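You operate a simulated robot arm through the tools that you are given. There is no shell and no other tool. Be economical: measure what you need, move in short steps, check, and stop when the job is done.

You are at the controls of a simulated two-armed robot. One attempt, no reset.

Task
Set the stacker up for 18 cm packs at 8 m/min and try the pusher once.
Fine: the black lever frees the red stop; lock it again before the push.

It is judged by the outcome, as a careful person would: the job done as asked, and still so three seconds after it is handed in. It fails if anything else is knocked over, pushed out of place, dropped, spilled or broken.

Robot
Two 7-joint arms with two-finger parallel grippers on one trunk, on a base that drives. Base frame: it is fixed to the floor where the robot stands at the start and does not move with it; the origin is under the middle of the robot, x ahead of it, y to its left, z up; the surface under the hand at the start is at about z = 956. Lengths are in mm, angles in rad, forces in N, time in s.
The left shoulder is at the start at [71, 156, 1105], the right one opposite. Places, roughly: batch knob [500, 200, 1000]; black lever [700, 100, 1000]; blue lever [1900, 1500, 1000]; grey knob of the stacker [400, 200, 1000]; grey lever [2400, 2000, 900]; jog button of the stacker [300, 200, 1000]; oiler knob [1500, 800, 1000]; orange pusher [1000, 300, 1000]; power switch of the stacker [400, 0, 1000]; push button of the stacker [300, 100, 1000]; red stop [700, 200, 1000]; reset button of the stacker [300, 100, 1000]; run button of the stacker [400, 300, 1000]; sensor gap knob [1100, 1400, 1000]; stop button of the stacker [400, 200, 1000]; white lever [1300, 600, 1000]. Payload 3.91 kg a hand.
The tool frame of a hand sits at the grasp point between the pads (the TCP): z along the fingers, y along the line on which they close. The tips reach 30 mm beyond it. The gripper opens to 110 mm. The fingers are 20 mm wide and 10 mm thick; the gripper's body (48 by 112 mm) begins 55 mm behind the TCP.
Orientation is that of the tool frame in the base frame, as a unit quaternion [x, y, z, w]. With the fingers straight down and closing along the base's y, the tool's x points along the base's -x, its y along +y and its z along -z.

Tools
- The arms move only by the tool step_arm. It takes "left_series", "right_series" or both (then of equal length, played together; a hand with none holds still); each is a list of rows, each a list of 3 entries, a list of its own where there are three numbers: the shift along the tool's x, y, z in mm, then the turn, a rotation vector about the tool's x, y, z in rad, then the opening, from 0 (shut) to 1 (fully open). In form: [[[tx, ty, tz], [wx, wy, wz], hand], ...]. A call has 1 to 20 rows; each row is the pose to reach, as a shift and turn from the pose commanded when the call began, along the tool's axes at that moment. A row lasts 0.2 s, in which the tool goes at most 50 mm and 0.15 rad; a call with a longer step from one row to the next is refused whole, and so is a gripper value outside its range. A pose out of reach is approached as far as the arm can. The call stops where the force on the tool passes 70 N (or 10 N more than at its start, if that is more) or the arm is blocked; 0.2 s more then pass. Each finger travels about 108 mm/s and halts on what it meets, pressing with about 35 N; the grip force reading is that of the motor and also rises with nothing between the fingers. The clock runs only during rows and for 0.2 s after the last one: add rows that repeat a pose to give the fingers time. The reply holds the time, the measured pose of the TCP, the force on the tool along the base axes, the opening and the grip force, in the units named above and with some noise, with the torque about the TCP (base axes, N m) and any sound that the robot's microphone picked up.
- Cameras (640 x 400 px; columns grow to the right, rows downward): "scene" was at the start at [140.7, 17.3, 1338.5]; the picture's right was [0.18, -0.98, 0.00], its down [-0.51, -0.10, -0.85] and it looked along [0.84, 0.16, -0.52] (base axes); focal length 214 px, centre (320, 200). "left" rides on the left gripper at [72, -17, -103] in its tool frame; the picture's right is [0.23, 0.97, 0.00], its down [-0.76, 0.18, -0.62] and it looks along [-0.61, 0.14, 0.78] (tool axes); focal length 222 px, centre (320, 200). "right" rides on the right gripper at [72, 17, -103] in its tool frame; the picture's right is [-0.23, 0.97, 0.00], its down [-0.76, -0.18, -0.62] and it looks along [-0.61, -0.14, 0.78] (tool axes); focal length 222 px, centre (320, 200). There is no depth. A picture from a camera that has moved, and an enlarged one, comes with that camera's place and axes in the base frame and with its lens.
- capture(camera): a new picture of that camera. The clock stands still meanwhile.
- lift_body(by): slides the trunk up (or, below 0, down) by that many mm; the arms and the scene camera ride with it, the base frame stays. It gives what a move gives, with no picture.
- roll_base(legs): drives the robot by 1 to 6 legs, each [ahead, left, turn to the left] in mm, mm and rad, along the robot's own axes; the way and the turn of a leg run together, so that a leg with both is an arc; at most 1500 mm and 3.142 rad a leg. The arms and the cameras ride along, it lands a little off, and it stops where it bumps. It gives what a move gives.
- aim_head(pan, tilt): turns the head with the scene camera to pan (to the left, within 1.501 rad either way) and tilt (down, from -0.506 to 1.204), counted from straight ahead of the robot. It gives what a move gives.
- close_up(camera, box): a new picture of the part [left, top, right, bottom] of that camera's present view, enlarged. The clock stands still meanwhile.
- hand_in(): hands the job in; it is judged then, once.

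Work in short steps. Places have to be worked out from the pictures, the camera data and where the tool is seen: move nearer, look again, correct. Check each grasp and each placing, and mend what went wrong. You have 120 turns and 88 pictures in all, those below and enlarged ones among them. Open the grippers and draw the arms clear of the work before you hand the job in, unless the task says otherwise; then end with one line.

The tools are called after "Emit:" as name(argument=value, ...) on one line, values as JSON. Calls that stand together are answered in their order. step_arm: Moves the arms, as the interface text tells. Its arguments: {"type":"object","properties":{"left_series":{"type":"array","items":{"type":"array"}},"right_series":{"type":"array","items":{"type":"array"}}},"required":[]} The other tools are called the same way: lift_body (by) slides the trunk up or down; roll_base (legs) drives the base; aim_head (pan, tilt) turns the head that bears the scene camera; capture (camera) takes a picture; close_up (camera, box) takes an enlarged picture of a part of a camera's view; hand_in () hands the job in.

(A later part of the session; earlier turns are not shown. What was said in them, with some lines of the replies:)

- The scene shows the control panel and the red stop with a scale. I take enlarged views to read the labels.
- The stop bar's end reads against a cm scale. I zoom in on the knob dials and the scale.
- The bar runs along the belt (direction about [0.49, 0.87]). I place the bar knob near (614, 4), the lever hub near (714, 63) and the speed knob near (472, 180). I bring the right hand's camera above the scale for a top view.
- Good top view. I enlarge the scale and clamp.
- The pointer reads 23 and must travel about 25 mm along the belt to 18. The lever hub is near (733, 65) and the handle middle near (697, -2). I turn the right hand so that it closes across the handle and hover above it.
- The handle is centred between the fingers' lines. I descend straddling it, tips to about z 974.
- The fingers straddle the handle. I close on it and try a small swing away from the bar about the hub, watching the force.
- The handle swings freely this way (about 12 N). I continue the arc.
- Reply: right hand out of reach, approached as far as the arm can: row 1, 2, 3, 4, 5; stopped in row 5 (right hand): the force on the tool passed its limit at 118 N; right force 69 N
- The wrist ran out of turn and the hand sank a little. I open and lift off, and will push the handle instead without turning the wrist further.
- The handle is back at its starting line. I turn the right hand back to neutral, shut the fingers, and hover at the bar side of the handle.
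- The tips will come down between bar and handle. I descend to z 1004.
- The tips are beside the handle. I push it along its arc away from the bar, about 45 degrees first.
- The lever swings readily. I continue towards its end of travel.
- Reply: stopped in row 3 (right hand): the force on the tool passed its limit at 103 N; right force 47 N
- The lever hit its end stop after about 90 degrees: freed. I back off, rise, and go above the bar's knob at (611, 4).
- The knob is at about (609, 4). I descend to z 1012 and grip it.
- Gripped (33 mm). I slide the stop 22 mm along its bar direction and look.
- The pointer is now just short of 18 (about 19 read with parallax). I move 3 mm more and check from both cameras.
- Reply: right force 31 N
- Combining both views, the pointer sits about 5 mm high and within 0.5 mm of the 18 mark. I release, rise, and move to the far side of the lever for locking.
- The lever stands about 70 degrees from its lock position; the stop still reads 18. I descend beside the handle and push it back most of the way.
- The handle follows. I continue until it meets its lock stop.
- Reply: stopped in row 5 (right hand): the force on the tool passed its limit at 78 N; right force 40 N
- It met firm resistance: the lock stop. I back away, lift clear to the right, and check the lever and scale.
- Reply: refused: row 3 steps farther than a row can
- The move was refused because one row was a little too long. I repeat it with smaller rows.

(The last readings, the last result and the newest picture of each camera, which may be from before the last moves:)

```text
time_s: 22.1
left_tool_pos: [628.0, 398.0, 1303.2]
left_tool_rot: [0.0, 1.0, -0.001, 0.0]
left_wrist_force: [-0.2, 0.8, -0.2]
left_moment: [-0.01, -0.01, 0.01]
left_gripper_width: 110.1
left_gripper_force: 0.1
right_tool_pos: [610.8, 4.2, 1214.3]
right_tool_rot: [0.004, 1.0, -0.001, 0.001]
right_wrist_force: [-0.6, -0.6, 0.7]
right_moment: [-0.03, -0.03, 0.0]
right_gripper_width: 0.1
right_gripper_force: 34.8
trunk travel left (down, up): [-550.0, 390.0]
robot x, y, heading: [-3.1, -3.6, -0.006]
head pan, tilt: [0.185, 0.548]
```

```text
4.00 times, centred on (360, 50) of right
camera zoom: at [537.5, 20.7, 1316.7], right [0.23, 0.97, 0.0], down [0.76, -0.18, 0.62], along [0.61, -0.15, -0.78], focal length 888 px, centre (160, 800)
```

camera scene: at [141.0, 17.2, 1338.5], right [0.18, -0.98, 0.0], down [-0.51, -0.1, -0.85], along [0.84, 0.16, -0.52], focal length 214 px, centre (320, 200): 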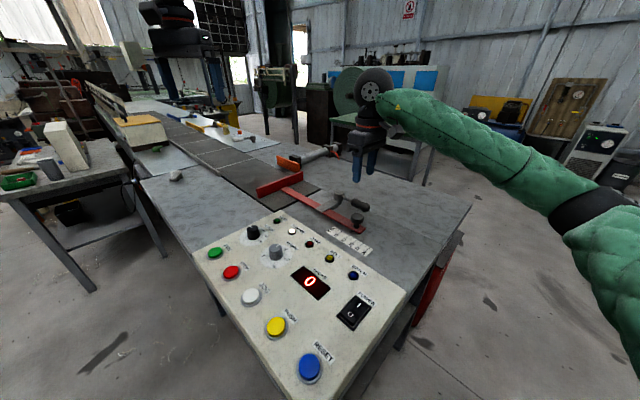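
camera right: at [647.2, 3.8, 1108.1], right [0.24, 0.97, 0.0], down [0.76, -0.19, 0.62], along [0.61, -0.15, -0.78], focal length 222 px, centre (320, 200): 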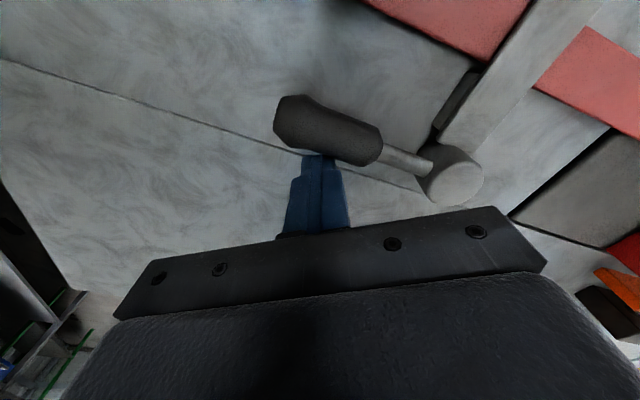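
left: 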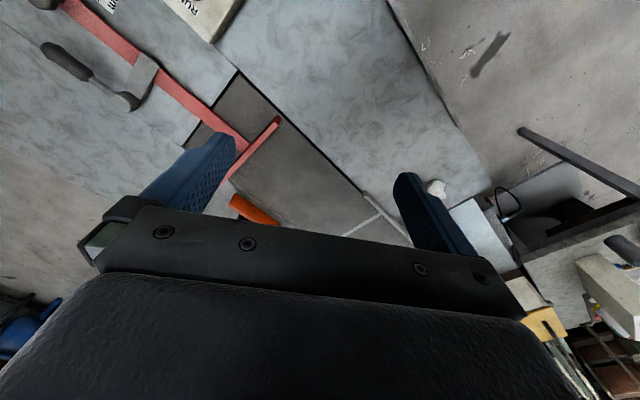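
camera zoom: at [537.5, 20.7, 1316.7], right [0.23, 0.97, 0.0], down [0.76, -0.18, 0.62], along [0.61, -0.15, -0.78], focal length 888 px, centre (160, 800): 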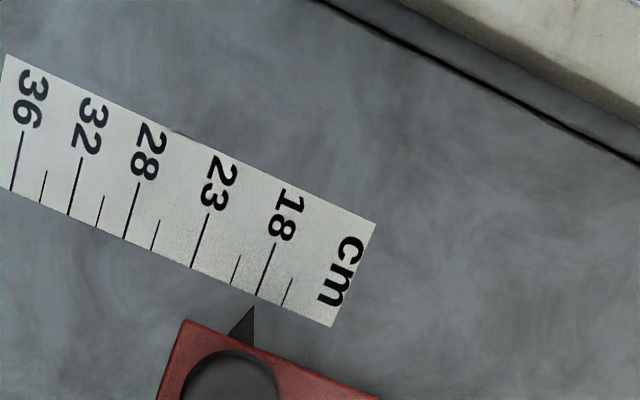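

The pointer sits on 18 and the lever lies parallel to the bar again, as at the start. I move the right hand aside, then back the base up 200 mm to bring the panel within the left hand's reach.

Emit:
step_arm(right_series=[[[0, -45, -10], [0, 0, 0], 0], [[0, -90, -20], [0, 0, 0], 0], [[0, -135, -30], [0, 0, 0], 0], [[0, -180, -40], [0, 0, 0], 0], [[0, -225, -50], [0, 0, 0], 0], [[0, -265, -60], [0, 0, 0], 0]])

Emit:
roll_base(legs=[[-200, 0, 0]])

Emit:
capture(camera="scene")

Emit:
capture(camera="left")

```text
time_s: 23.5
left_tool_pos: [627.6, 395.8, 1305.5]
left_tool_rot: [0.001, 1.0, 0.001, 0.001]
left_wrist_force: [0.5, 0.4, 0.6]
left_moment: [0.03, -0.04, 0.01]
left_gripper_width: 110.0
left_gripper_force: 0.1
right_tool_pos: [608.1, -260.9, 1276.8]
right_tool_rot: [0.003, 1.0, -0.002, 0.001]
right_wrist_force: [0.6, 0.2, 0.2]
right_moment: [0.04, -0.01, 0.02]
right_gripper_width: 0.3
right_gripper_force: 35.2
trunk travel left (down, up): [-550.0, 390.0]
robot x, y, heading: [-1.1, 1.4, 0.003]
head pan, tilt: [0.185, 0.548]
```

```text
time_s: 25.1
left_tool_pos: [426.5, 397.3, 1304.8]
left_tool_rot: [0.001, 1.0, 0.001, 0.0]
left_wrist_force: [0.1, -0.3, 0.6]
left_moment: [0.03, -0.01, 0.0]
left_gripper_width: 110.2
left_gripper_force: 0.1
right_tool_pos: [407.0, -260.4, 1277.3]
right_tool_rot: [0.004, 1.0, -0.001, 0.001]
right_wrist_force: [0.1, 0.3, -0.1]
right_moment: [-0.01, -0.03, 0.01]
right_gripper_width: 0.0
right_gripper_force: 34.2
trunk travel left (down, up): [-550.0, 390.0]
robot x, y, heading: [-203.5, -0.6, -0.007]
head pan, tilt: [0.185, 0.548]
```

```text
51 pictures are left
camera scene: at [-62.2, 16.8, 1338.6], right [0.18, -0.98, 0.0], down [-0.51, -0.09, -0.85], along [0.84, 0.15, -0.52], focal length 214 px, centre (320, 200)
```

scene: 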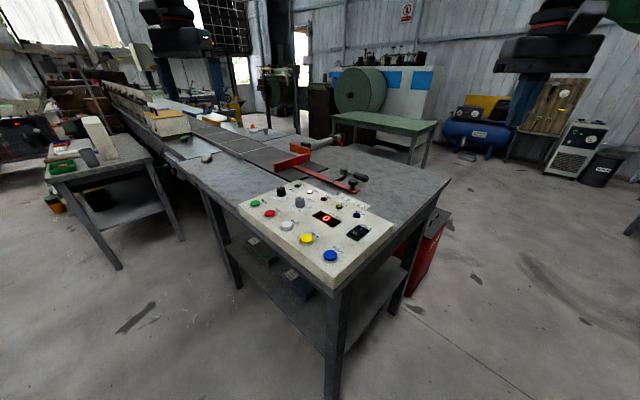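

```text
50 pictures are left
camera left: at [352.9, 380.3, 1407.2], right [-0.23, 0.97, 0.0], down [0.76, 0.18, 0.62], along [0.61, 0.14, -0.78], focal length 222 px, centre (320, 200)
```

left: 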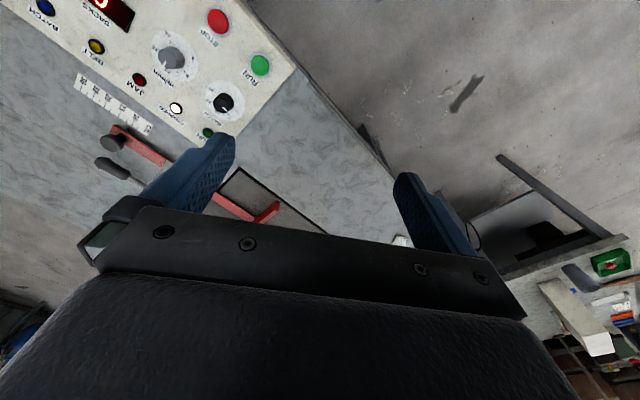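

I bring the left camera above the panel for a top view of the dials.

Emit:
step_arm(left_series=[[[-10, -42, 15], [0, 0, 0], 1], [[-20, -84, 30], [0, 0, 0], 0.9], [[-30, -126, 45], [0, 0, 0], 0.8], [[-40, -168, 65], [0, 0, 0], 0.7], [[-50, -205, 85], [0, 0, 0], 0.6], [[-53, -227, 105], [0, 0, 0], 0.5]])

Emit:
capture(camera="left")

```text
time_s: 26.5
left_tool_pos: [478.5, 172.1, 1195.7]
left_tool_rot: [0.001, 1.0, 0.0, -0.001]
left_wrist_force: [0.3, 0.0, 0.3]
left_moment: [0.03, 0.02, 0.03]
left_gripper_width: 54.9
left_gripper_force: 0.1
right_tool_pos: [408.8, -258.8, 1276.1]
right_tool_rot: [0.003, 1.0, -0.001, 0.0]
right_wrist_force: [0.4, -0.2, -1.2]
right_moment: [0.01, 0.0, -0.01]
right_gripper_width: 0.0
right_gripper_force: 34.8
trunk travel left (down, up): [-550.0, 390.0]
robot x, y, heading: [-205.2, -1.8, -0.005]
head pan, tilt: [0.185, 0.548]
```

```text
49 pictures are left
camera left: at [407.2, 154.1, 1298.6], right [-0.23, 0.97, 0.0], down [0.76, 0.18, 0.62], along [0.61, 0.14, -0.78], focal length 222 px, centre (320, 200)
```

left: 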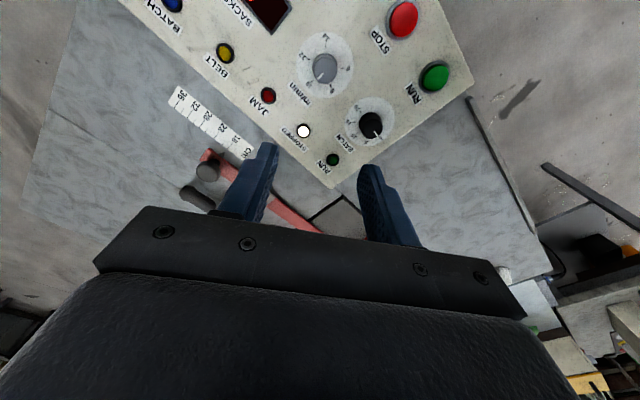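

Emit:
close_up(camera="left", box=[280, 20, 376, 100])

```text
5.00 times, centred on (328, 60) of left
camera zoom: at [407.2, 154.1, 1298.6], right [-0.23, 0.97, 0.0], down [0.76, 0.18, 0.62], along [0.61, 0.14, -0.78], focal length 1111 px, centre (280, 900)
```

zoom: 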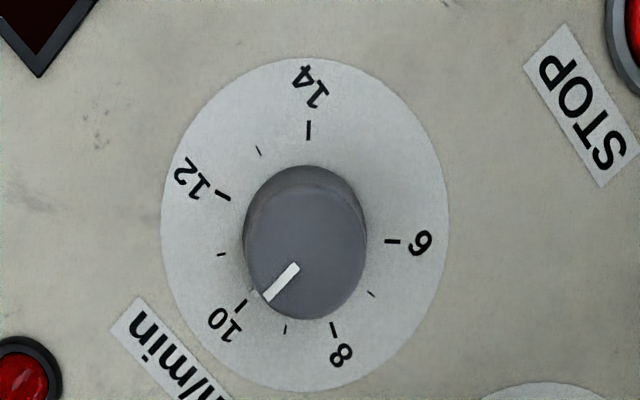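

The dial shows the pointer at 10; 8 lies about 62 degrees counter-clockwise seen from above. The knob is at about (444, 167), top near z 1030, panel at z 1000. I hover over it with the hand pre-turned clockwise 0.56 rad.

Emit:
step_arm(left_series=[[[9, -1, 24], [0, 0, 0.14], 0.5], [[18, -2, 48], [0, 0, 0.28], 0.5], [[27, -3.5, 72], [0, 0, 0.42], 0.5], [[34.5, -4.6, 95.7], [0, 0, 0.56], 0.5]])

Emit:
capture(camera="left")

```text
time_s: 27.5
left_tool_pos: [445.9, 167.1, 1101.7]
left_tool_rot: [0.278, 0.961, 0.0, 0.0]
left_wrist_force: [-0.4, 0.6, 0.1]
left_moment: [0.01, -0.03, -0.01]
left_gripper_width: 55.2
left_gripper_force: 0.0
right_tool_pos: [406.9, -259.8, 1276.8]
right_tool_rot: [0.004, 1.0, -0.001, -0.001]
right_wrist_force: [-0.2, -0.4, -0.5]
right_moment: [-0.03, 0.03, 0.02]
right_gripper_width: 0.0
right_gripper_force: 35.1
trunk travel left (down, up): [-550.0, 390.0]
robot x, y, heading: [-205.1, 1.3, 0.001]
head pan, tilt: [0.185, 0.548]
```

```text
47 pictures are left
camera left: at [374.0, 190.6, 1205.0], right [0.33, 0.94, 0.0], down [0.74, -0.26, 0.62], along [0.59, -0.2, -0.78], focal length 222 px, centre (320, 200)
```

left: 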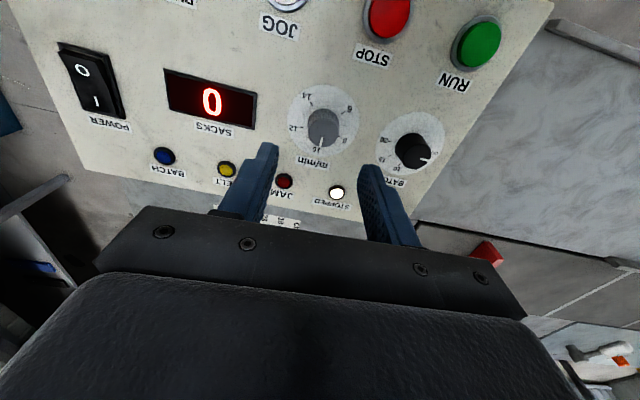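

Emit:
close_up(camera="left", box=[280, 75, 376, 165])

```text
4.44 times, centred on (328, 120) of left
camera zoom: at [374.0, 190.6, 1205.0], right [0.33, 0.94, 0.0], down [0.74, -0.26, 0.62], along [0.59, -0.2, -0.78], focal length 987 px, centre (284, 556)
```

zoom: 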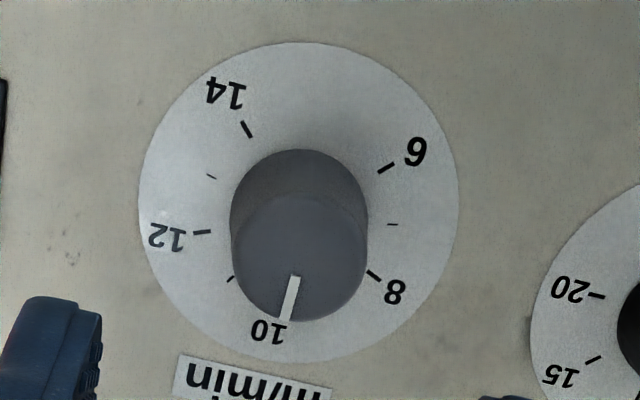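

The knob centre refines to about (442, 170). I shift 4 mm, descend to z 1041 and grip.

Emit:
step_arm(left_series=[[[4.2, 0.2, 30], [0, 0, 0], 0.5], [[4.2, 0.2, 60], [0, 0, 0], 0.5], [[4.2, 0.2, 60], [0, 0, 0], 0.3], [[4.2, 0.2, 60], [0, 0, 0], 0.15], [[4.2, 0.2, 60], [0, 0, 0], 0.15]])

Emit:
close_up(camera="left", box=[240, 95, 400, 225])

```text
time_s: 28.7
left_tool_pos: [443.0, 170.8, 1042.7]
left_tool_rot: [0.277, 0.961, 0.001, 0.002]
left_wrist_force: [15.2, 23.6, 7.1]
left_moment: [0.65, -0.9, 0.06]
left_gripper_width: 26.4
left_gripper_force: 44.4
right_tool_pos: [409.2, -257.4, 1276.3]
right_tool_rot: [0.004, 1.0, -0.001, 0.0]
right_wrist_force: [-0.1, 1.2, 0.7]
right_moment: [0.04, -0.01, -0.01]
right_gripper_width: 0.1
right_gripper_force: 35.2
trunk travel left (down, up): [-550.0, 390.0]
robot x, y, heading: [-200.9, 1.5, 0.0]
head pan, tilt: [0.185, 0.548]
```

```text
3.08 times, centred on (320, 160) of left
camera zoom: at [372.8, 194.7, 1145.2], right [0.33, 0.95, 0.0], down [0.74, -0.25, 0.62], along [0.59, -0.2, -0.78], focal length 684 px, centre (320, 323)
```

zoom: 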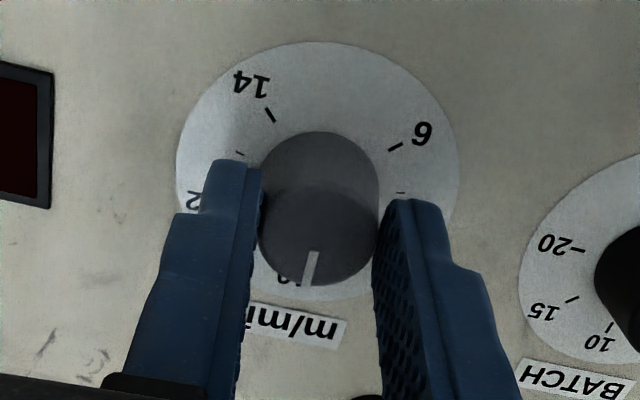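

Gripped, with a small side force, so I shift 2 mm along it while turning the knob counter-clockwise by 1.08 rad.

Emit:
step_arm(left_series=[[[0, 2, 0], [0, 0, -0.135], 0.15], [[0, 2, 0], [0, 0, -0.27], 0.15], [[0, 2, 0], [0, 0, -0.405], 0.15], [[0, 2, 0], [0, 0, -0.54], 0.15], [[0, 2, 0], [0, 0, -0.675], 0.15], [[0, 2, 0], [0, 0, -0.81], 0.15], [[0, 2, 0], [0, 0, -0.945], 0.15], [[0, 2, 0], [0, 0, -1.08], 0.15]])

Emit:
close_up(camera="left", box=[240, 95, 400, 225])

```text
time_s: 30.5
left_tool_pos: [444.2, 168.1, 1042.0]
left_tool_rot: [-0.257, 0.967, 0.001, 0.0]
left_wrist_force: [5.2, -16.0, -1.8]
left_moment: [-1.07, 0.7, -0.07]
left_gripper_width: 26.5
left_gripper_force: 44.9
right_tool_pos: [409.2, -261.5, 1277.4]
right_tool_rot: [0.005, 1.0, 0.0, 0.0]
right_wrist_force: [-0.4, 0.5, -0.2]
right_moment: [0.0, 0.01, -0.05]
right_gripper_width: 0.0
right_gripper_force: 34.9
trunk travel left (down, up): [-550.0, 390.0]
robot x, y, heading: [-197.9, -1.3, -0.005]
head pan, tilt: [0.185, 0.548]
```

```text
3.08 times, centred on (320, 160) of left
camera zoom: at [388.7, 116.8, 1145.3], right [-0.68, 0.73, 0.0], down [0.57, 0.53, 0.62], along [0.46, 0.42, -0.78], focal length 684 px, centre (320, 323)
```

zoom: 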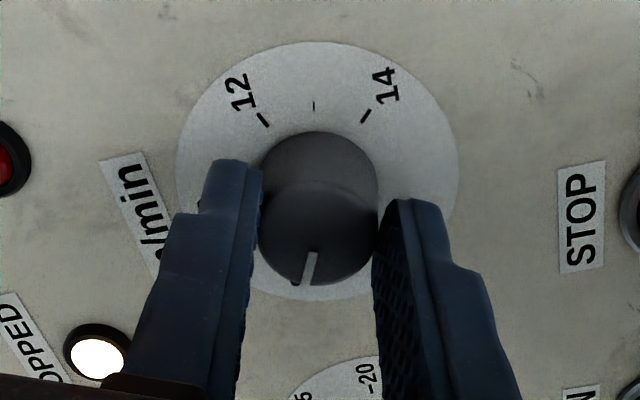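

The pointer turned with the hand and tick 8 peeks out beside it. I release, lift and check precisely.

Emit:
step_arm(left_series=[[[0, 0, 0], [0, 0, 0], 0.35], [[0, 0, 0], [0, 0, 0], 0.5], [[0, 0, -40], [0, 0, 0], 0.5], [[0, 0, -80], [0, 0, 0], 0.5], [[0, 0, -120], [0, 0, 0], 0.5]])

Emit:
close_up(camera="left", box=[280, 55, 376, 135])

```text
time_s: 31.7
left_tool_pos: [439.9, 168.7, 1164.3]
left_tool_rot: [-0.257, 0.966, 0.001, 0.0]
left_wrist_force: [0.0, -0.3, -0.2]
left_moment: [0.0, 0.03, 0.01]
left_gripper_width: 55.1
left_gripper_force: 0.2
right_tool_pos: [406.0, -260.0, 1277.8]
right_tool_rot: [0.003, 1.0, -0.001, 0.001]
right_wrist_force: [-0.2, 0.0, 0.3]
right_moment: [0.06, -0.05, 0.0]
right_gripper_width: 0.0
right_gripper_force: 35.4
trunk travel left (down, up): [-550.0, 390.0]
robot x, y, heading: [-202.8, 1.5, -0.002]
head pan, tilt: [0.185, 0.548]
```

```text
5.00 times, centred on (328, 95) of left
camera zoom: at [385.3, 117.3, 1267.2], right [-0.68, 0.73, 0.0], down [0.57, 0.53, 0.62], along [0.46, 0.42, -0.78], focal length 1111 px, centre (280, 725)
```

zoom: 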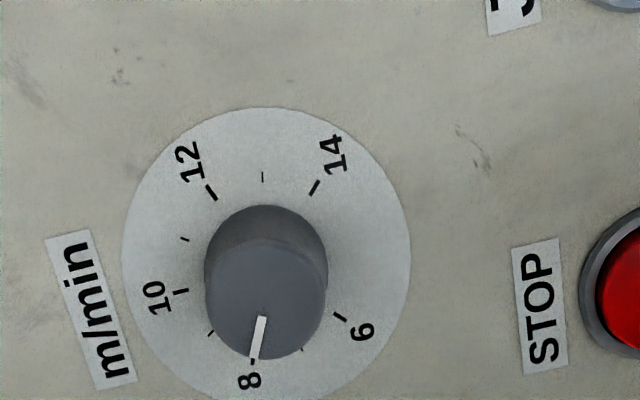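

Emit:
close_up(camera="left", box=[300, 80, 348, 140])

Emit:
close_up(camera="left", box=[240, 0, 480, 150])

```text
6.67 times, centred on (324, 110) of left
camera zoom: at [385.3, 117.3, 1267.2], right [-0.68, 0.73, 0.0], down [0.57, 0.53, 0.62], along [0.46, 0.42, -0.78], focal length 1481 px, centre (293, 800)
```

zoom: 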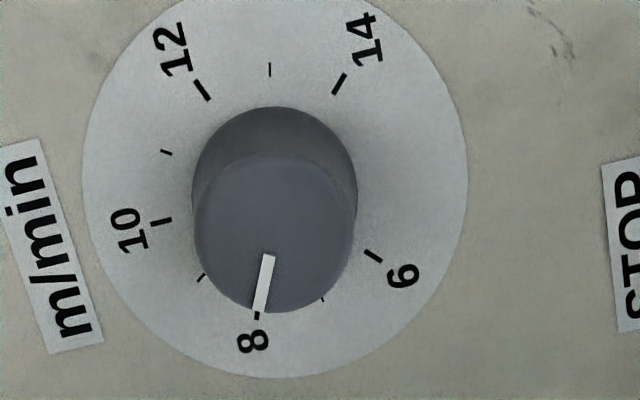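

```text
2.67 times, centred on (360, 75) of left
camera zoom: at [385.3, 117.3, 1267.2], right [-0.68, 0.73, 0.0], down [0.57, 0.53, 0.62], along [0.46, 0.42, -0.78], focal length 592 px, centre (213, 533)
```

zoom: 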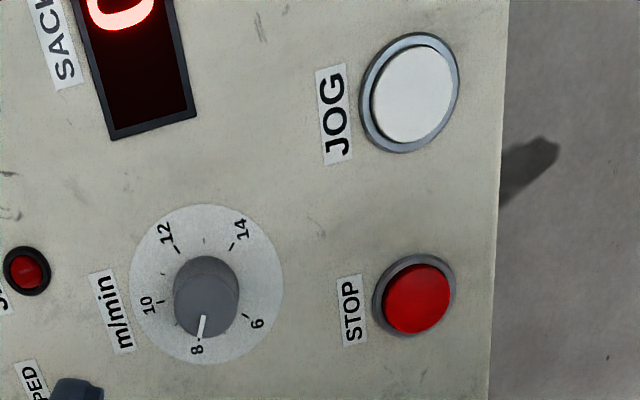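

The pointer stands on 8. Next I bring the left hand, fingers shut, above the yellow PUSH button and look.

Emit:
step_arm(left_series=[[[28, 4, 5], [0, 0, 0.104], 0.3], [[55, 9, 10], [0, 0, 0.208], 0.1], [[82, 13, 20], [0, 0, 0.312], 0], [[110, 18, 35], [0, 0, 0.416], 0], [[137, 22, 45], [0, 0, 0.52], 0]])

Emit:
capture(camera="left")

Emit:
close_up(camera="scene", box=[240, 170, 400, 270])

```text
time_s: 32.9
left_tool_pos: [311.1, 120.6, 1119.0]
left_tool_rot: [0.002, 1.0, 0.0, -0.001]
left_wrist_force: [-0.3, 0.5, -0.5]
left_moment: [0.01, 0.0, 0.03]
left_gripper_width: 0.1
left_gripper_force: 34.4
right_tool_pos: [407.7, -260.1, 1276.3]
right_tool_rot: [0.003, 1.0, 0.0, 0.0]
right_wrist_force: [-0.7, 0.9, 0.9]
right_moment: [-0.02, 0.04, 0.0]
right_gripper_width: 0.0
right_gripper_force: 35.2
trunk travel left (down, up): [-550.0, 390.0]
robot x, y, heading: [-200.2, -5.8, -0.006]
head pan, tilt: [0.185, 0.548]
```

```text
40 pictures are left
camera left: at [238.5, 103.8, 1222.0], right [-0.22, 0.97, 0.0], down [0.76, 0.18, 0.62], along [0.61, 0.14, -0.78], focal length 222 px, centre (320, 200)
```

left: 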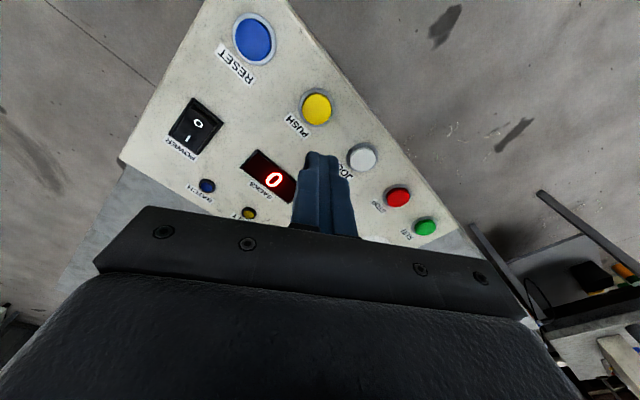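

```text
4.00 times, centred on (320, 220) of scene
camera zoom: at [-61.1, 16.5, 1338.5], right [0.18, -0.98, 0.0], down [-0.51, -0.09, -0.85], along [0.84, 0.15, -0.52], focal length 858 px, centre (320, 120)
```

zoom: 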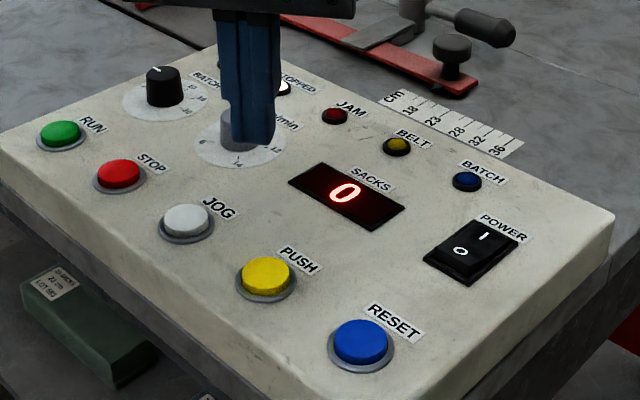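

PUSH is at about (300, 114), top near z 1010. I move over it and come down to just above.

Emit:
step_arm(left_series=[[[11, -6, 20], [0, 0, 0], 0], [[11, -6, 45], [0, 0, 0], 0], [[11, -6, 66], [0, 0, 0], 0]])

Emit:
capture(camera="left")

Emit:
close_up(camera="scene", box=[240, 170, 400, 270])

```text
time_s: 33.7
left_tool_pos: [300.9, 116.8, 1051.8]
left_tool_rot: [0.001, 1.0, 0.0, 0.001]
left_wrist_force: [0.2, 0.5, 0.6]
left_moment: [0.02, 0.01, 0.01]
left_gripper_width: 0.0
left_gripper_force: 35.1
right_tool_pos: [408.2, -260.8, 1275.6]
right_tool_rot: [0.003, 1.0, -0.001, 0.0]
right_wrist_force: [0.5, 1.1, 0.0]
right_moment: [-0.02, 0.02, 0.02]
right_gripper_width: 0.1
right_gripper_force: 35.1
trunk travel left (down, up): [-550.0, 390.0]
robot x, y, heading: [-203.1, -1.0, -0.001]
head pan, tilt: [0.185, 0.548]
```

```text
38 pictures are left
camera left: at [228.3, 99.3, 1155.0], right [-0.23, 0.97, 0.0], down [0.76, 0.18, 0.62], along [0.61, 0.14, -0.78], focal length 222 px, centre (320, 200)
```

left: 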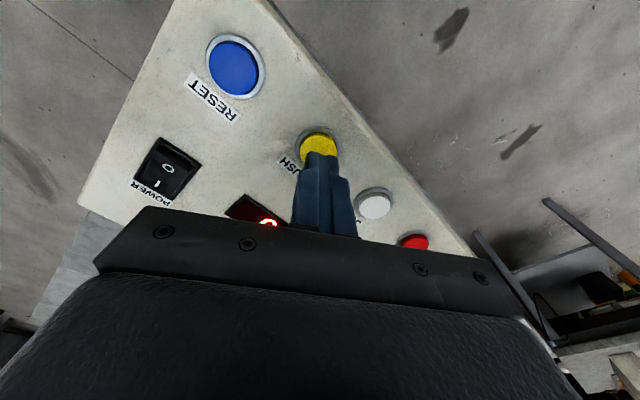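

```text
4.00 times, centred on (320, 220) of scene
camera zoom: at [-60.6, 16.7, 1338.5], right [0.18, -0.98, 0.0], down [-0.51, -0.09, -0.85], along [0.84, 0.16, -0.52], focal length 858 px, centre (320, 120)
```

zoom: 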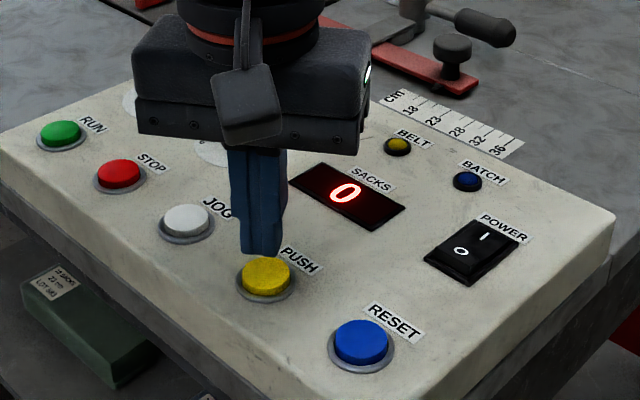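

I press: down in small steps to about 6 mm below the button's top and straight back up in one call.

Emit:
step_arm(left_series=[[[2.5, -2, 6], [0, 0, 0], 0], [[2.5, -2, 11], [0, 0, 0], 0], [[2.5, -2, 15], [0, 0, 0], 0], [[2.5, -2, 18], [0, 0, 0], 0], [[2.5, -2, 0], [0, 0, 0], 0], [[2.5, -2, -30], [0, 0, 0], 0]])

Emit:
capture(camera="scene")

```text
time_s: 35.1
left_tool_pos: [298.3, 112.1, 1082.7]
left_tool_rot: [0.001, 1.0, 0.0, 0.0]
left_wrist_force: [-0.3, 0.5, 0.0]
left_moment: [-0.02, -0.01, 0.0]
left_gripper_width: 0.0
left_gripper_force: 34.8
right_tool_pos: [406.9, -260.4, 1276.9]
right_tool_rot: [0.005, 1.0, -0.001, 0.001]
right_wrist_force: [-0.8, 0.1, 0.5]
right_moment: [0.0, -0.01, 0.01]
right_gripper_width: 0.0
right_gripper_force: 34.9
trunk travel left (down, up): [-550.0, 390.0]
robot x, y, heading: [-199.0, 0.1, -0.003]
head pan, tilt: [0.185, 0.548]
```

```text
36 pictures are left
camera scene: at [-61.8, 16.3, 1338.5], right [0.18, -0.98, 0.0], down [-0.51, -0.09, -0.85], along [0.84, 0.15, -0.52], focal length 214 px, centre (320, 200)
```

scene: 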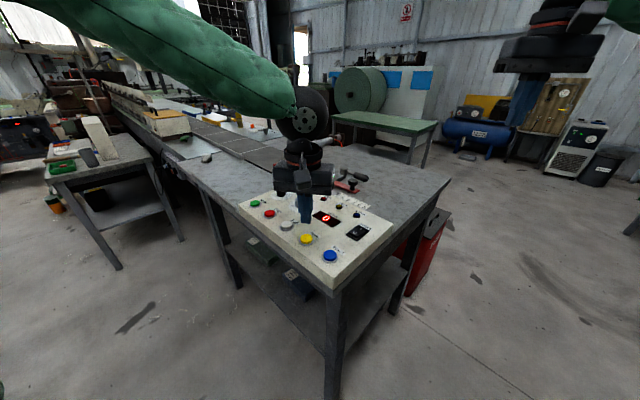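

No sound or force evidence. I swing the hand aside quickly to see the pusher.

Emit:
step_arm(left_series=[[[0, 45, -20], [0, 0, 0], 0], [[0, 90, -40], [0, 0, 0], 0], [[0, 135, -60], [0, 0, 0], 0]])

Emit:
close_up(camera="scene", box=[240, 120, 400, 220])

```text
time_s: 35.9
left_tool_pos: [298.6, 249.1, 1141.6]
left_tool_rot: [0.002, 1.0, -0.001, 0.001]
left_wrist_force: [-0.1, 0.6, 0.2]
left_moment: [0.01, 0.04, 0.02]
left_gripper_width: 0.0
left_gripper_force: 34.9
right_tool_pos: [406.6, -258.6, 1278.1]
right_tool_rot: [0.004, 1.0, -0.002, 0.001]
right_wrist_force: [-0.3, 0.5, 0.4]
right_moment: [0.0, -0.02, -0.05]
right_gripper_width: 0.1
right_gripper_force: 35.5
trunk travel left (down, up): [-550.0, 390.0]
robot x, y, heading: [-201.9, 1.5, -0.001]
head pan, tilt: [0.185, 0.548]
```

```text
4.00 times, centred on (320, 170) of scene
camera zoom: at [-62.1, 18.4, 1338.6], right [0.18, -0.98, 0.0], down [-0.51, -0.1, -0.85], along [0.84, 0.15, -0.52], focal length 858 px, centre (320, 320)
```

zoom: 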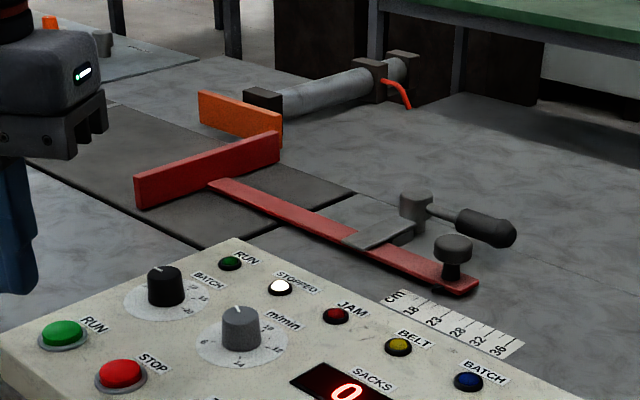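

The pusher is retracted now, so I can't tell whether it cycled. I set the right hand's camera high over the machine to watch the pusher, before probing the button gently.

Emit:
step_arm(right_series=[[[-37, 21, -5], [0, 0, 0], 0], [[-74, 42, -10], [0, 0, 0], 0], [[-111, 63, -15], [0, 0, 0], 0], [[-148, 84, -20], [0, 0, 0], 0], [[-185, 105, -25], [0, 0, 0], 0], [[-222, 126, -30], [0, 0, 0], 0], [[-259, 148, -35], [0, 0, 0], 0], [[-293, 170, -40], [0, 0, 0], 0]])

Emit:
capture(camera="right")

```text
time_s: 37.7
left_tool_pos: [301.9, 248.5, 1141.0]
left_tool_rot: [0.0, 1.0, -0.001, -0.001]
left_wrist_force: [0.5, -0.4, 0.5]
left_moment: [-0.03, 0.02, -0.02]
left_gripper_width: 0.2
left_gripper_force: 35.4
right_tool_pos: [700.4, -93.9, 1317.1]
right_tool_rot: [0.004, 1.0, -0.001, 0.0]
right_wrist_force: [0.1, -0.6, -0.4]
right_moment: [0.01, 0.0, -0.01]
right_gripper_width: 0.1
right_gripper_force: 34.9
trunk travel left (down, up): [-550.0, 390.0]
robot x, y, heading: [-204.0, -0.1, -0.004]
head pan, tilt: [0.185, 0.548]
```

```text
34 pictures are left
camera right: at [627.7, -76.4, 1419.3], right [0.24, 0.97, 0.0], down [0.76, -0.18, 0.62], along [0.61, -0.15, -0.78], focal length 222 px, centre (320, 200)
```

right: 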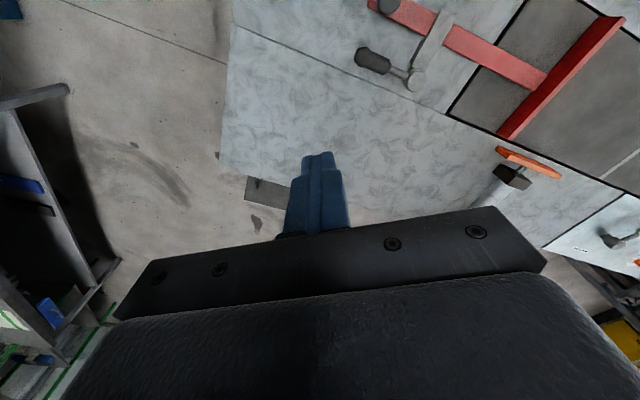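

The pusher is visible there, retracted. Now I return over PUSH and probe down in small steps, reading force.

Emit:
step_arm(left_series=[[[0, -45, 15], [0, 0, 0], 0], [[0, -90, 30], [0, 0, 0], 0], [[0, -135, 50], [0, 0, 0], 0], [[0, -135, 80], [0, 0, 0], 0], [[0, -135, 98], [0, 0, 0], 0], [[0, -135, 98], [0, 0, 0], 0]])

Emit:
step_arm(left_series=[[[0, 0, 2], [0, 0, 0], 0]])

```text
time_s: 39.1
left_tool_pos: [300.2, 112.2, 1044.4]
left_tool_rot: [0.001, 1.0, -0.001, 0.0]
left_wrist_force: [-0.3, -0.2, 0.5]
left_moment: [0.02, 0.0, 0.0]
left_gripper_width: 0.0
left_gripper_force: 35.1
right_tool_pos: [700.2, -94.8, 1318.4]
right_tool_rot: [0.003, 1.0, -0.001, 0.001]
right_wrist_force: [0.1, -0.3, -0.3]
right_moment: [-0.05, 0.0, 0.0]
right_gripper_width: 0.0
right_gripper_force: 34.9
trunk travel left (down, up): [-550.0, 390.0]
robot x, y, heading: [-199.4, -0.6, -0.003]
head pan, tilt: [0.185, 0.548]
```

```text
time_s: 39.5
left_tool_pos: [302.1, 113.1, 1042.1]
left_tool_rot: [0.0, 1.0, 0.0, 0.0]
left_wrist_force: [-0.6, 0.1, -0.9]
left_moment: [0.04, 0.0, -0.02]
left_gripper_width: 0.0
left_gripper_force: 34.6
right_tool_pos: [700.7, -94.1, 1316.1]
right_tool_rot: [0.004, 1.0, -0.001, 0.0]
right_wrist_force: [-0.3, -0.5, 0.7]
right_moment: [0.01, 0.03, 0.0]
right_gripper_width: 0.0
right_gripper_force: 35.2
trunk travel left (down, up): [-550.0, 390.0]
robot x, y, heading: [-202.1, 0.7, -0.004]
head pan, tilt: [0.185, 0.548]
```

Still no contact (now 10 mm below my start height; the earlier lowest was 18). I step another 3 mm.

Emit:
step_arm(left_series=[[[0, 0, 3], [0, 0, 0], 0]])

Emit:
close_up(camera="left", box=[270, 100, 370, 200])

```text
time_s: 39.9
left_tool_pos: [301.1, 113.5, 1040.2]
left_tool_rot: [0.001, 1.0, -0.001, 0.0]
left_wrist_force: [0.0, -0.3, 0.6]
left_moment: [0.01, 0.01, -0.02]
left_gripper_width: 0.1
left_gripper_force: 34.5
right_tool_pos: [700.2, -93.9, 1316.2]
right_tool_rot: [0.004, 1.0, -0.001, 0.001]
right_wrist_force: [0.7, 0.2, 0.2]
right_moment: [0.01, 0.0, 0.03]
right_gripper_width: 0.0
right_gripper_force: 34.5
trunk travel left (down, up): [-550.0, 390.0]
robot x, y, heading: [-202.3, 1.6, 0.002]
head pan, tilt: [0.185, 0.548]
```

```text
4.00 times, centred on (320, 150) of left
camera zoom: at [227.6, 96.1, 1142.9], right [-0.23, 0.97, 0.0], down [0.76, 0.18, 0.62], along [0.61, 0.14, -0.78], focal length 888 px, centre (320, 400)
```

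zoom: 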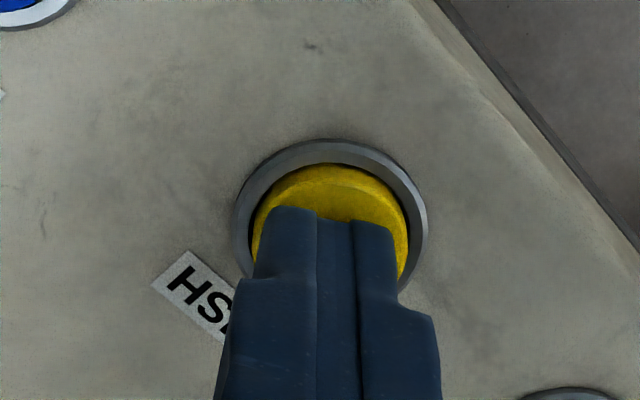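

No contact at 13 mm. Two more millimetres at a time.

Emit:
step_arm(left_series=[[[0, 0, 2], [0, 0, 0], 0]])

```text
time_s: 40.3
left_tool_pos: [301.7, 113.1, 1037.8]
left_tool_rot: [0.001, 1.0, 0.0, 0.001]
left_wrist_force: [-0.5, 0.1, 0.0]
left_moment: [0.05, 0.03, 0.01]
left_gripper_width: 0.0
left_gripper_force: 34.9
right_tool_pos: [699.8, -93.9, 1316.9]
right_tool_rot: [0.003, 1.0, -0.001, 0.0]
right_wrist_force: [-0.7, 0.5, 0.9]
right_moment: [-0.02, 0.03, 0.02]
right_gripper_width: 0.0
right_gripper_force: 35.3
trunk travel left (down, up): [-550.0, 390.0]
robot x, y, heading: [-201.4, 1.3, -0.002]
head pan, tilt: [0.185, 0.548]
```

Emit:
step_arm(left_series=[[[0, 0, 2], [0, 0, 0], 0]])

```text
time_s: 40.7
left_tool_pos: [300.6, 113.4, 1034.8]
left_tool_rot: [0.002, 1.0, 0.0, 0.0]
left_wrist_force: [0.4, -0.1, -0.2]
left_moment: [-0.02, -0.02, 0.01]
left_gripper_width: 0.2
left_gripper_force: 35.3
right_tool_pos: [698.0, -94.3, 1319.1]
right_tool_rot: [0.004, 1.0, -0.001, 0.001]
right_wrist_force: [0.2, 0.2, 0.3]
right_moment: [-0.04, 0.01, 0.01]
right_gripper_width: 0.1
right_gripper_force: 34.6
trunk travel left (down, up): [-550.0, 390.0]
robot x, y, heading: [-202.6, 3.1, -0.007]
head pan, tilt: [0.185, 0.548]
```

At 17 of the earlier 18 mm there is still no force, so the first try never pressed the button. I go on down 2.5 mm steps.

Emit:
step_arm(left_series=[[[0, 0, 2.5], [0, 0, 0], 0]])

```text
time_s: 41.1
left_tool_pos: [300.7, 112.8, 1032.9]
left_tool_rot: [0.001, 1.0, 0.0, 0.0]
left_wrist_force: [0.2, -0.4, 1.5]
left_moment: [0.01, 0.0, 0.02]
left_gripper_width: 0.2
left_gripper_force: 35.0
right_tool_pos: [699.5, -93.6, 1317.1]
right_tool_rot: [0.003, 1.0, -0.001, 0.0]
right_wrist_force: [0.1, -0.3, 0.3]
right_moment: [0.02, 0.02, -0.01]
right_gripper_width: 0.0
right_gripper_force: 35.2
trunk travel left (down, up): [-550.0, 390.0]
robot x, y, heading: [-201.1, 2.4, 0.005]
head pan, tilt: [0.185, 0.548]
```

First slight touch (1.5 N). I press 4 mm and look at the pusher.

Emit:
step_arm(left_series=[[[0, 0, 2], [0, 0, 0], 0], [[0, 0, 4], [0, 0, 0], 0]])

Emit:
capture(camera="right")

```text
time_s: 41.7
left_tool_pos: [299.4, 112.9, 1028.5]
left_tool_rot: [0.0, 1.0, 0.0, 0.001]
left_wrist_force: [1.6, 2.1, 8.2]
left_moment: [0.06, -0.08, 0.02]
left_gripper_width: 0.0
left_gripper_force: 35.1
right_tool_pos: [699.4, -93.8, 1317.4]
right_tool_rot: [0.003, 1.0, -0.001, 0.001]
right_wrist_force: [0.5, 0.7, -0.6]
right_moment: [0.02, 0.01, -0.01]
right_gripper_width: 0.3
right_gripper_force: 34.7
trunk travel left (down, up): [-550.0, 390.0]
robot x, y, heading: [-203.9, -4.3, -0.001]
head pan, tilt: [0.185, 0.548]
heard: click
```

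```text
32 pictures are left
camera right: at [626.6, -77.7, 1419.9], right [0.23, 0.97, 0.0], down [0.76, -0.18, 0.62], along [0.61, -0.15, -0.78], focal length 222 px, centre (320, 200)
```

right: 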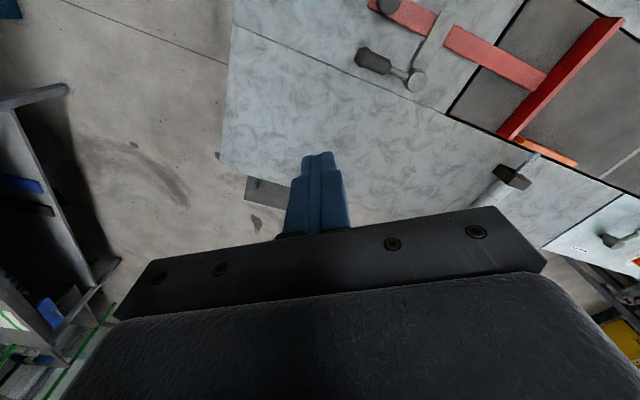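

Click, and the orange pusher is moving out over the belt. I release the button and lift away.

Emit:
step_arm(left_series=[[[0, 0, -20], [0, 0, 0], 0], [[0, 0, -60], [0, 0, 0], 0]])

Emit:
capture(camera="right")

```text
time_s: 42.3
left_tool_pos: [297.9, 113.4, 1088.8]
left_tool_rot: [0.002, 1.0, 0.0, 0.0]
left_wrist_force: [-0.1, 0.0, 0.1]
left_moment: [-0.02, 0.03, -0.04]
left_gripper_width: 0.0
left_gripper_force: 35.3
right_tool_pos: [698.7, -94.2, 1318.2]
right_tool_rot: [0.005, 1.0, -0.001, 0.002]
right_wrist_force: [-1.3, -0.6, 0.6]
right_moment: [0.03, -0.01, 0.0]
right_gripper_width: 0.1
right_gripper_force: 35.6
trunk travel left (down, up): [-550.0, 390.0]
robot x, y, heading: [-200.0, -1.0, -0.001]
head pan, tilt: [0.185, 0.548]
```

```text
31 pictures are left
camera right: at [624.9, -78.6, 1420.9], right [0.23, 0.97, 0.0], down [0.76, -0.18, 0.63], along [0.61, -0.15, -0.78], focal length 222 px, centre (320, 200)
```

right: 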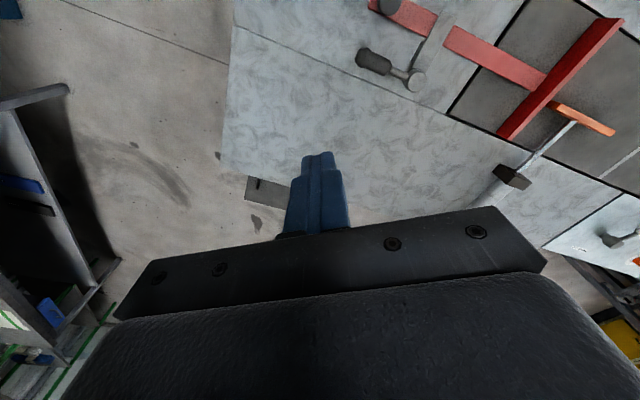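

The pusher is stroking out. I draw the left hand back and aside with its gripper open while the stroke finishes.

Emit:
step_arm(left_series=[[[0, 30, -35], [0, 0, 0], 0], [[0, 70, -60], [0, 0, 0], 0.2], [[0, 110, -85], [0, 0, 0], 0.4], [[0, 150, -110], [0, 0, 0], 0.6], [[0, 190, -135], [0, 0, 0], 0.8], [[0, 230, -160], [0, 0, 0], 1], [[0, 230, -160], [0, 0, 0], 1], [[0, 230, -160], [0, 0, 0], 1], [[0, 230, -160], [0, 0, 0], 1], [[0, 230, -160], [0, 0, 0], 1]])

Emit:
capture(camera="right")

Emit:
close_up(camera="scene", box=[240, 140, 400, 240])

```text
time_s: 44.5
left_tool_pos: [299.0, 343.2, 1246.5]
left_tool_rot: [0.001, 1.0, 0.0, 0.0]
left_wrist_force: [0.8, -0.6, -0.4]
left_moment: [0.0, -0.01, 0.02]
left_gripper_width: 110.0
left_gripper_force: 0.1
right_tool_pos: [699.8, -93.2, 1317.8]
right_tool_rot: [0.004, 1.0, 0.0, 0.001]
right_wrist_force: [0.7, -0.3, 0.7]
right_moment: [0.0, 0.02, 0.0]
right_gripper_width: 0.1
right_gripper_force: 34.6
trunk travel left (down, up): [-550.0, 390.0]
robot x, y, heading: [-202.1, -2.4, -0.004]
head pan, tilt: [0.185, 0.548]
```

```text
30 pictures are left
camera right: at [626.9, -77.8, 1419.5], right [0.23, 0.97, 0.0], down [0.76, -0.18, 0.62], along [0.61, -0.15, -0.78], focal length 222 px, centre (320, 200)
```

right: 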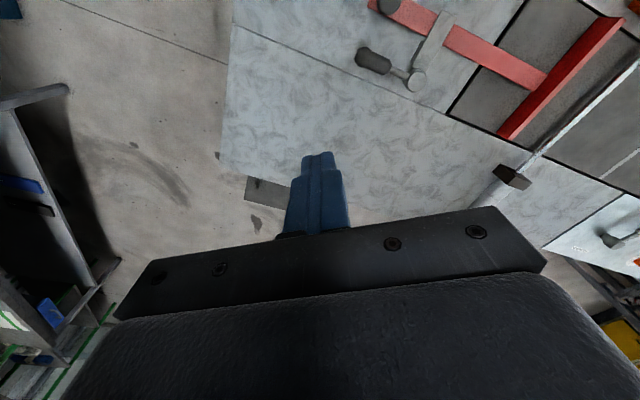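

```text
4.00 times, centred on (320, 190) of scene
camera zoom: at [-60.7, 16.9, 1338.4], right [0.18, -0.98, 0.0], down [-0.51, -0.09, -0.85], along [0.84, 0.15, -0.52], focal length 858 px, centre (320, 240)
```

zoom: 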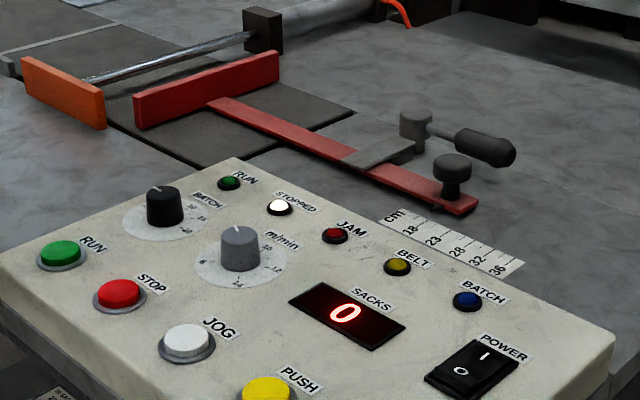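

The pusher reached the far side of the belt. I draw the right hand back and open it while the pusher returns.

Emit:
step_arm(right_series=[[[37, -21, 0], [0, 0, 0], 0.1], [[74, -42, 0], [0, 0, 0], 0.2], [[111, -63, 0], [0, 0, 0], 0.4], [[148, -84, 0], [0, 0, 0], 0.6], [[185, -105, 0], [0, 0, 0], 0.8], [[222, -126, 0], [0, 0, 0], 1], [[259, -148, 0], [0, 0, 0], 1], [[293, -170, 0], [0, 0, 0], 1], [[293, -170, 0], [0, 0, 0], 1], [[293, -170, 0], [0, 0, 0], 1], [[293, -170, 0], [0, 0, 0], 1], [[293, -170, 0], [0, 0, 0], 1]])

Emit:
close_up(camera="scene", box=[240, 120, 400, 220])

Emit:
close_up(camera="scene", box=[270, 175, 382, 245])

```text
time_s: 47.1
left_tool_pos: [298.3, 343.0, 1245.4]
left_tool_rot: [0.001, 1.0, 0.001, 0.0]
left_wrist_force: [0.3, -0.6, -0.4]
left_moment: [-0.03, 0.03, 0.0]
left_gripper_width: 110.0
left_gripper_force: 0.1
right_tool_pos: [404.4, -261.8, 1317.1]
right_tool_rot: [0.003, 1.0, -0.001, 0.0]
right_wrist_force: [-0.2, 0.5, 0.3]
right_moment: [0.02, 0.0, -0.02]
right_gripper_width: 110.1
right_gripper_force: 0.0
trunk travel left (down, up): [-550.0, 390.0]
robot x, y, heading: [-198.5, 0.6, 0.001]
head pan, tilt: [0.185, 0.548]
```

```text
4.00 times, centred on (320, 170) of scene
camera zoom: at [-61.1, 16.8, 1338.5], right [0.18, -0.98, 0.0], down [-0.51, -0.09, -0.85], along [0.84, 0.15, -0.52], focal length 858 px, centre (320, 320)
```

zoom: 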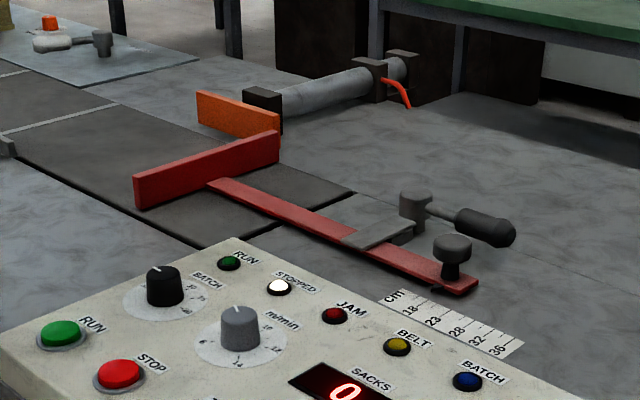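

```text
5.71 times, centred on (326, 210) of scene
camera zoom: at [-61.1, 16.8, 1338.5], right [0.18, -0.98, 0.0], down [-0.51, -0.09, -0.85], along [0.84, 0.15, -0.52], focal length 1226 px, centre (286, 143)
```

zoom: 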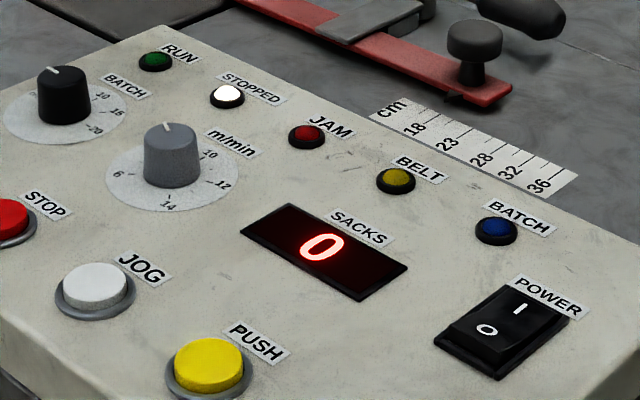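

The pusher has stroked once and returned. The stop is locked at 18, the speed is at 8, and both hands are open and clear, so I hand in.

Emit:
hand_in()

```text
The job is handed in.
```

The stacker is set for 18 cm packs at 8 m/min: the red stop is at 18 (within about a millimetre), locked again with the black lever, and the pusher was tried once, stroked fully across the belt and returned.
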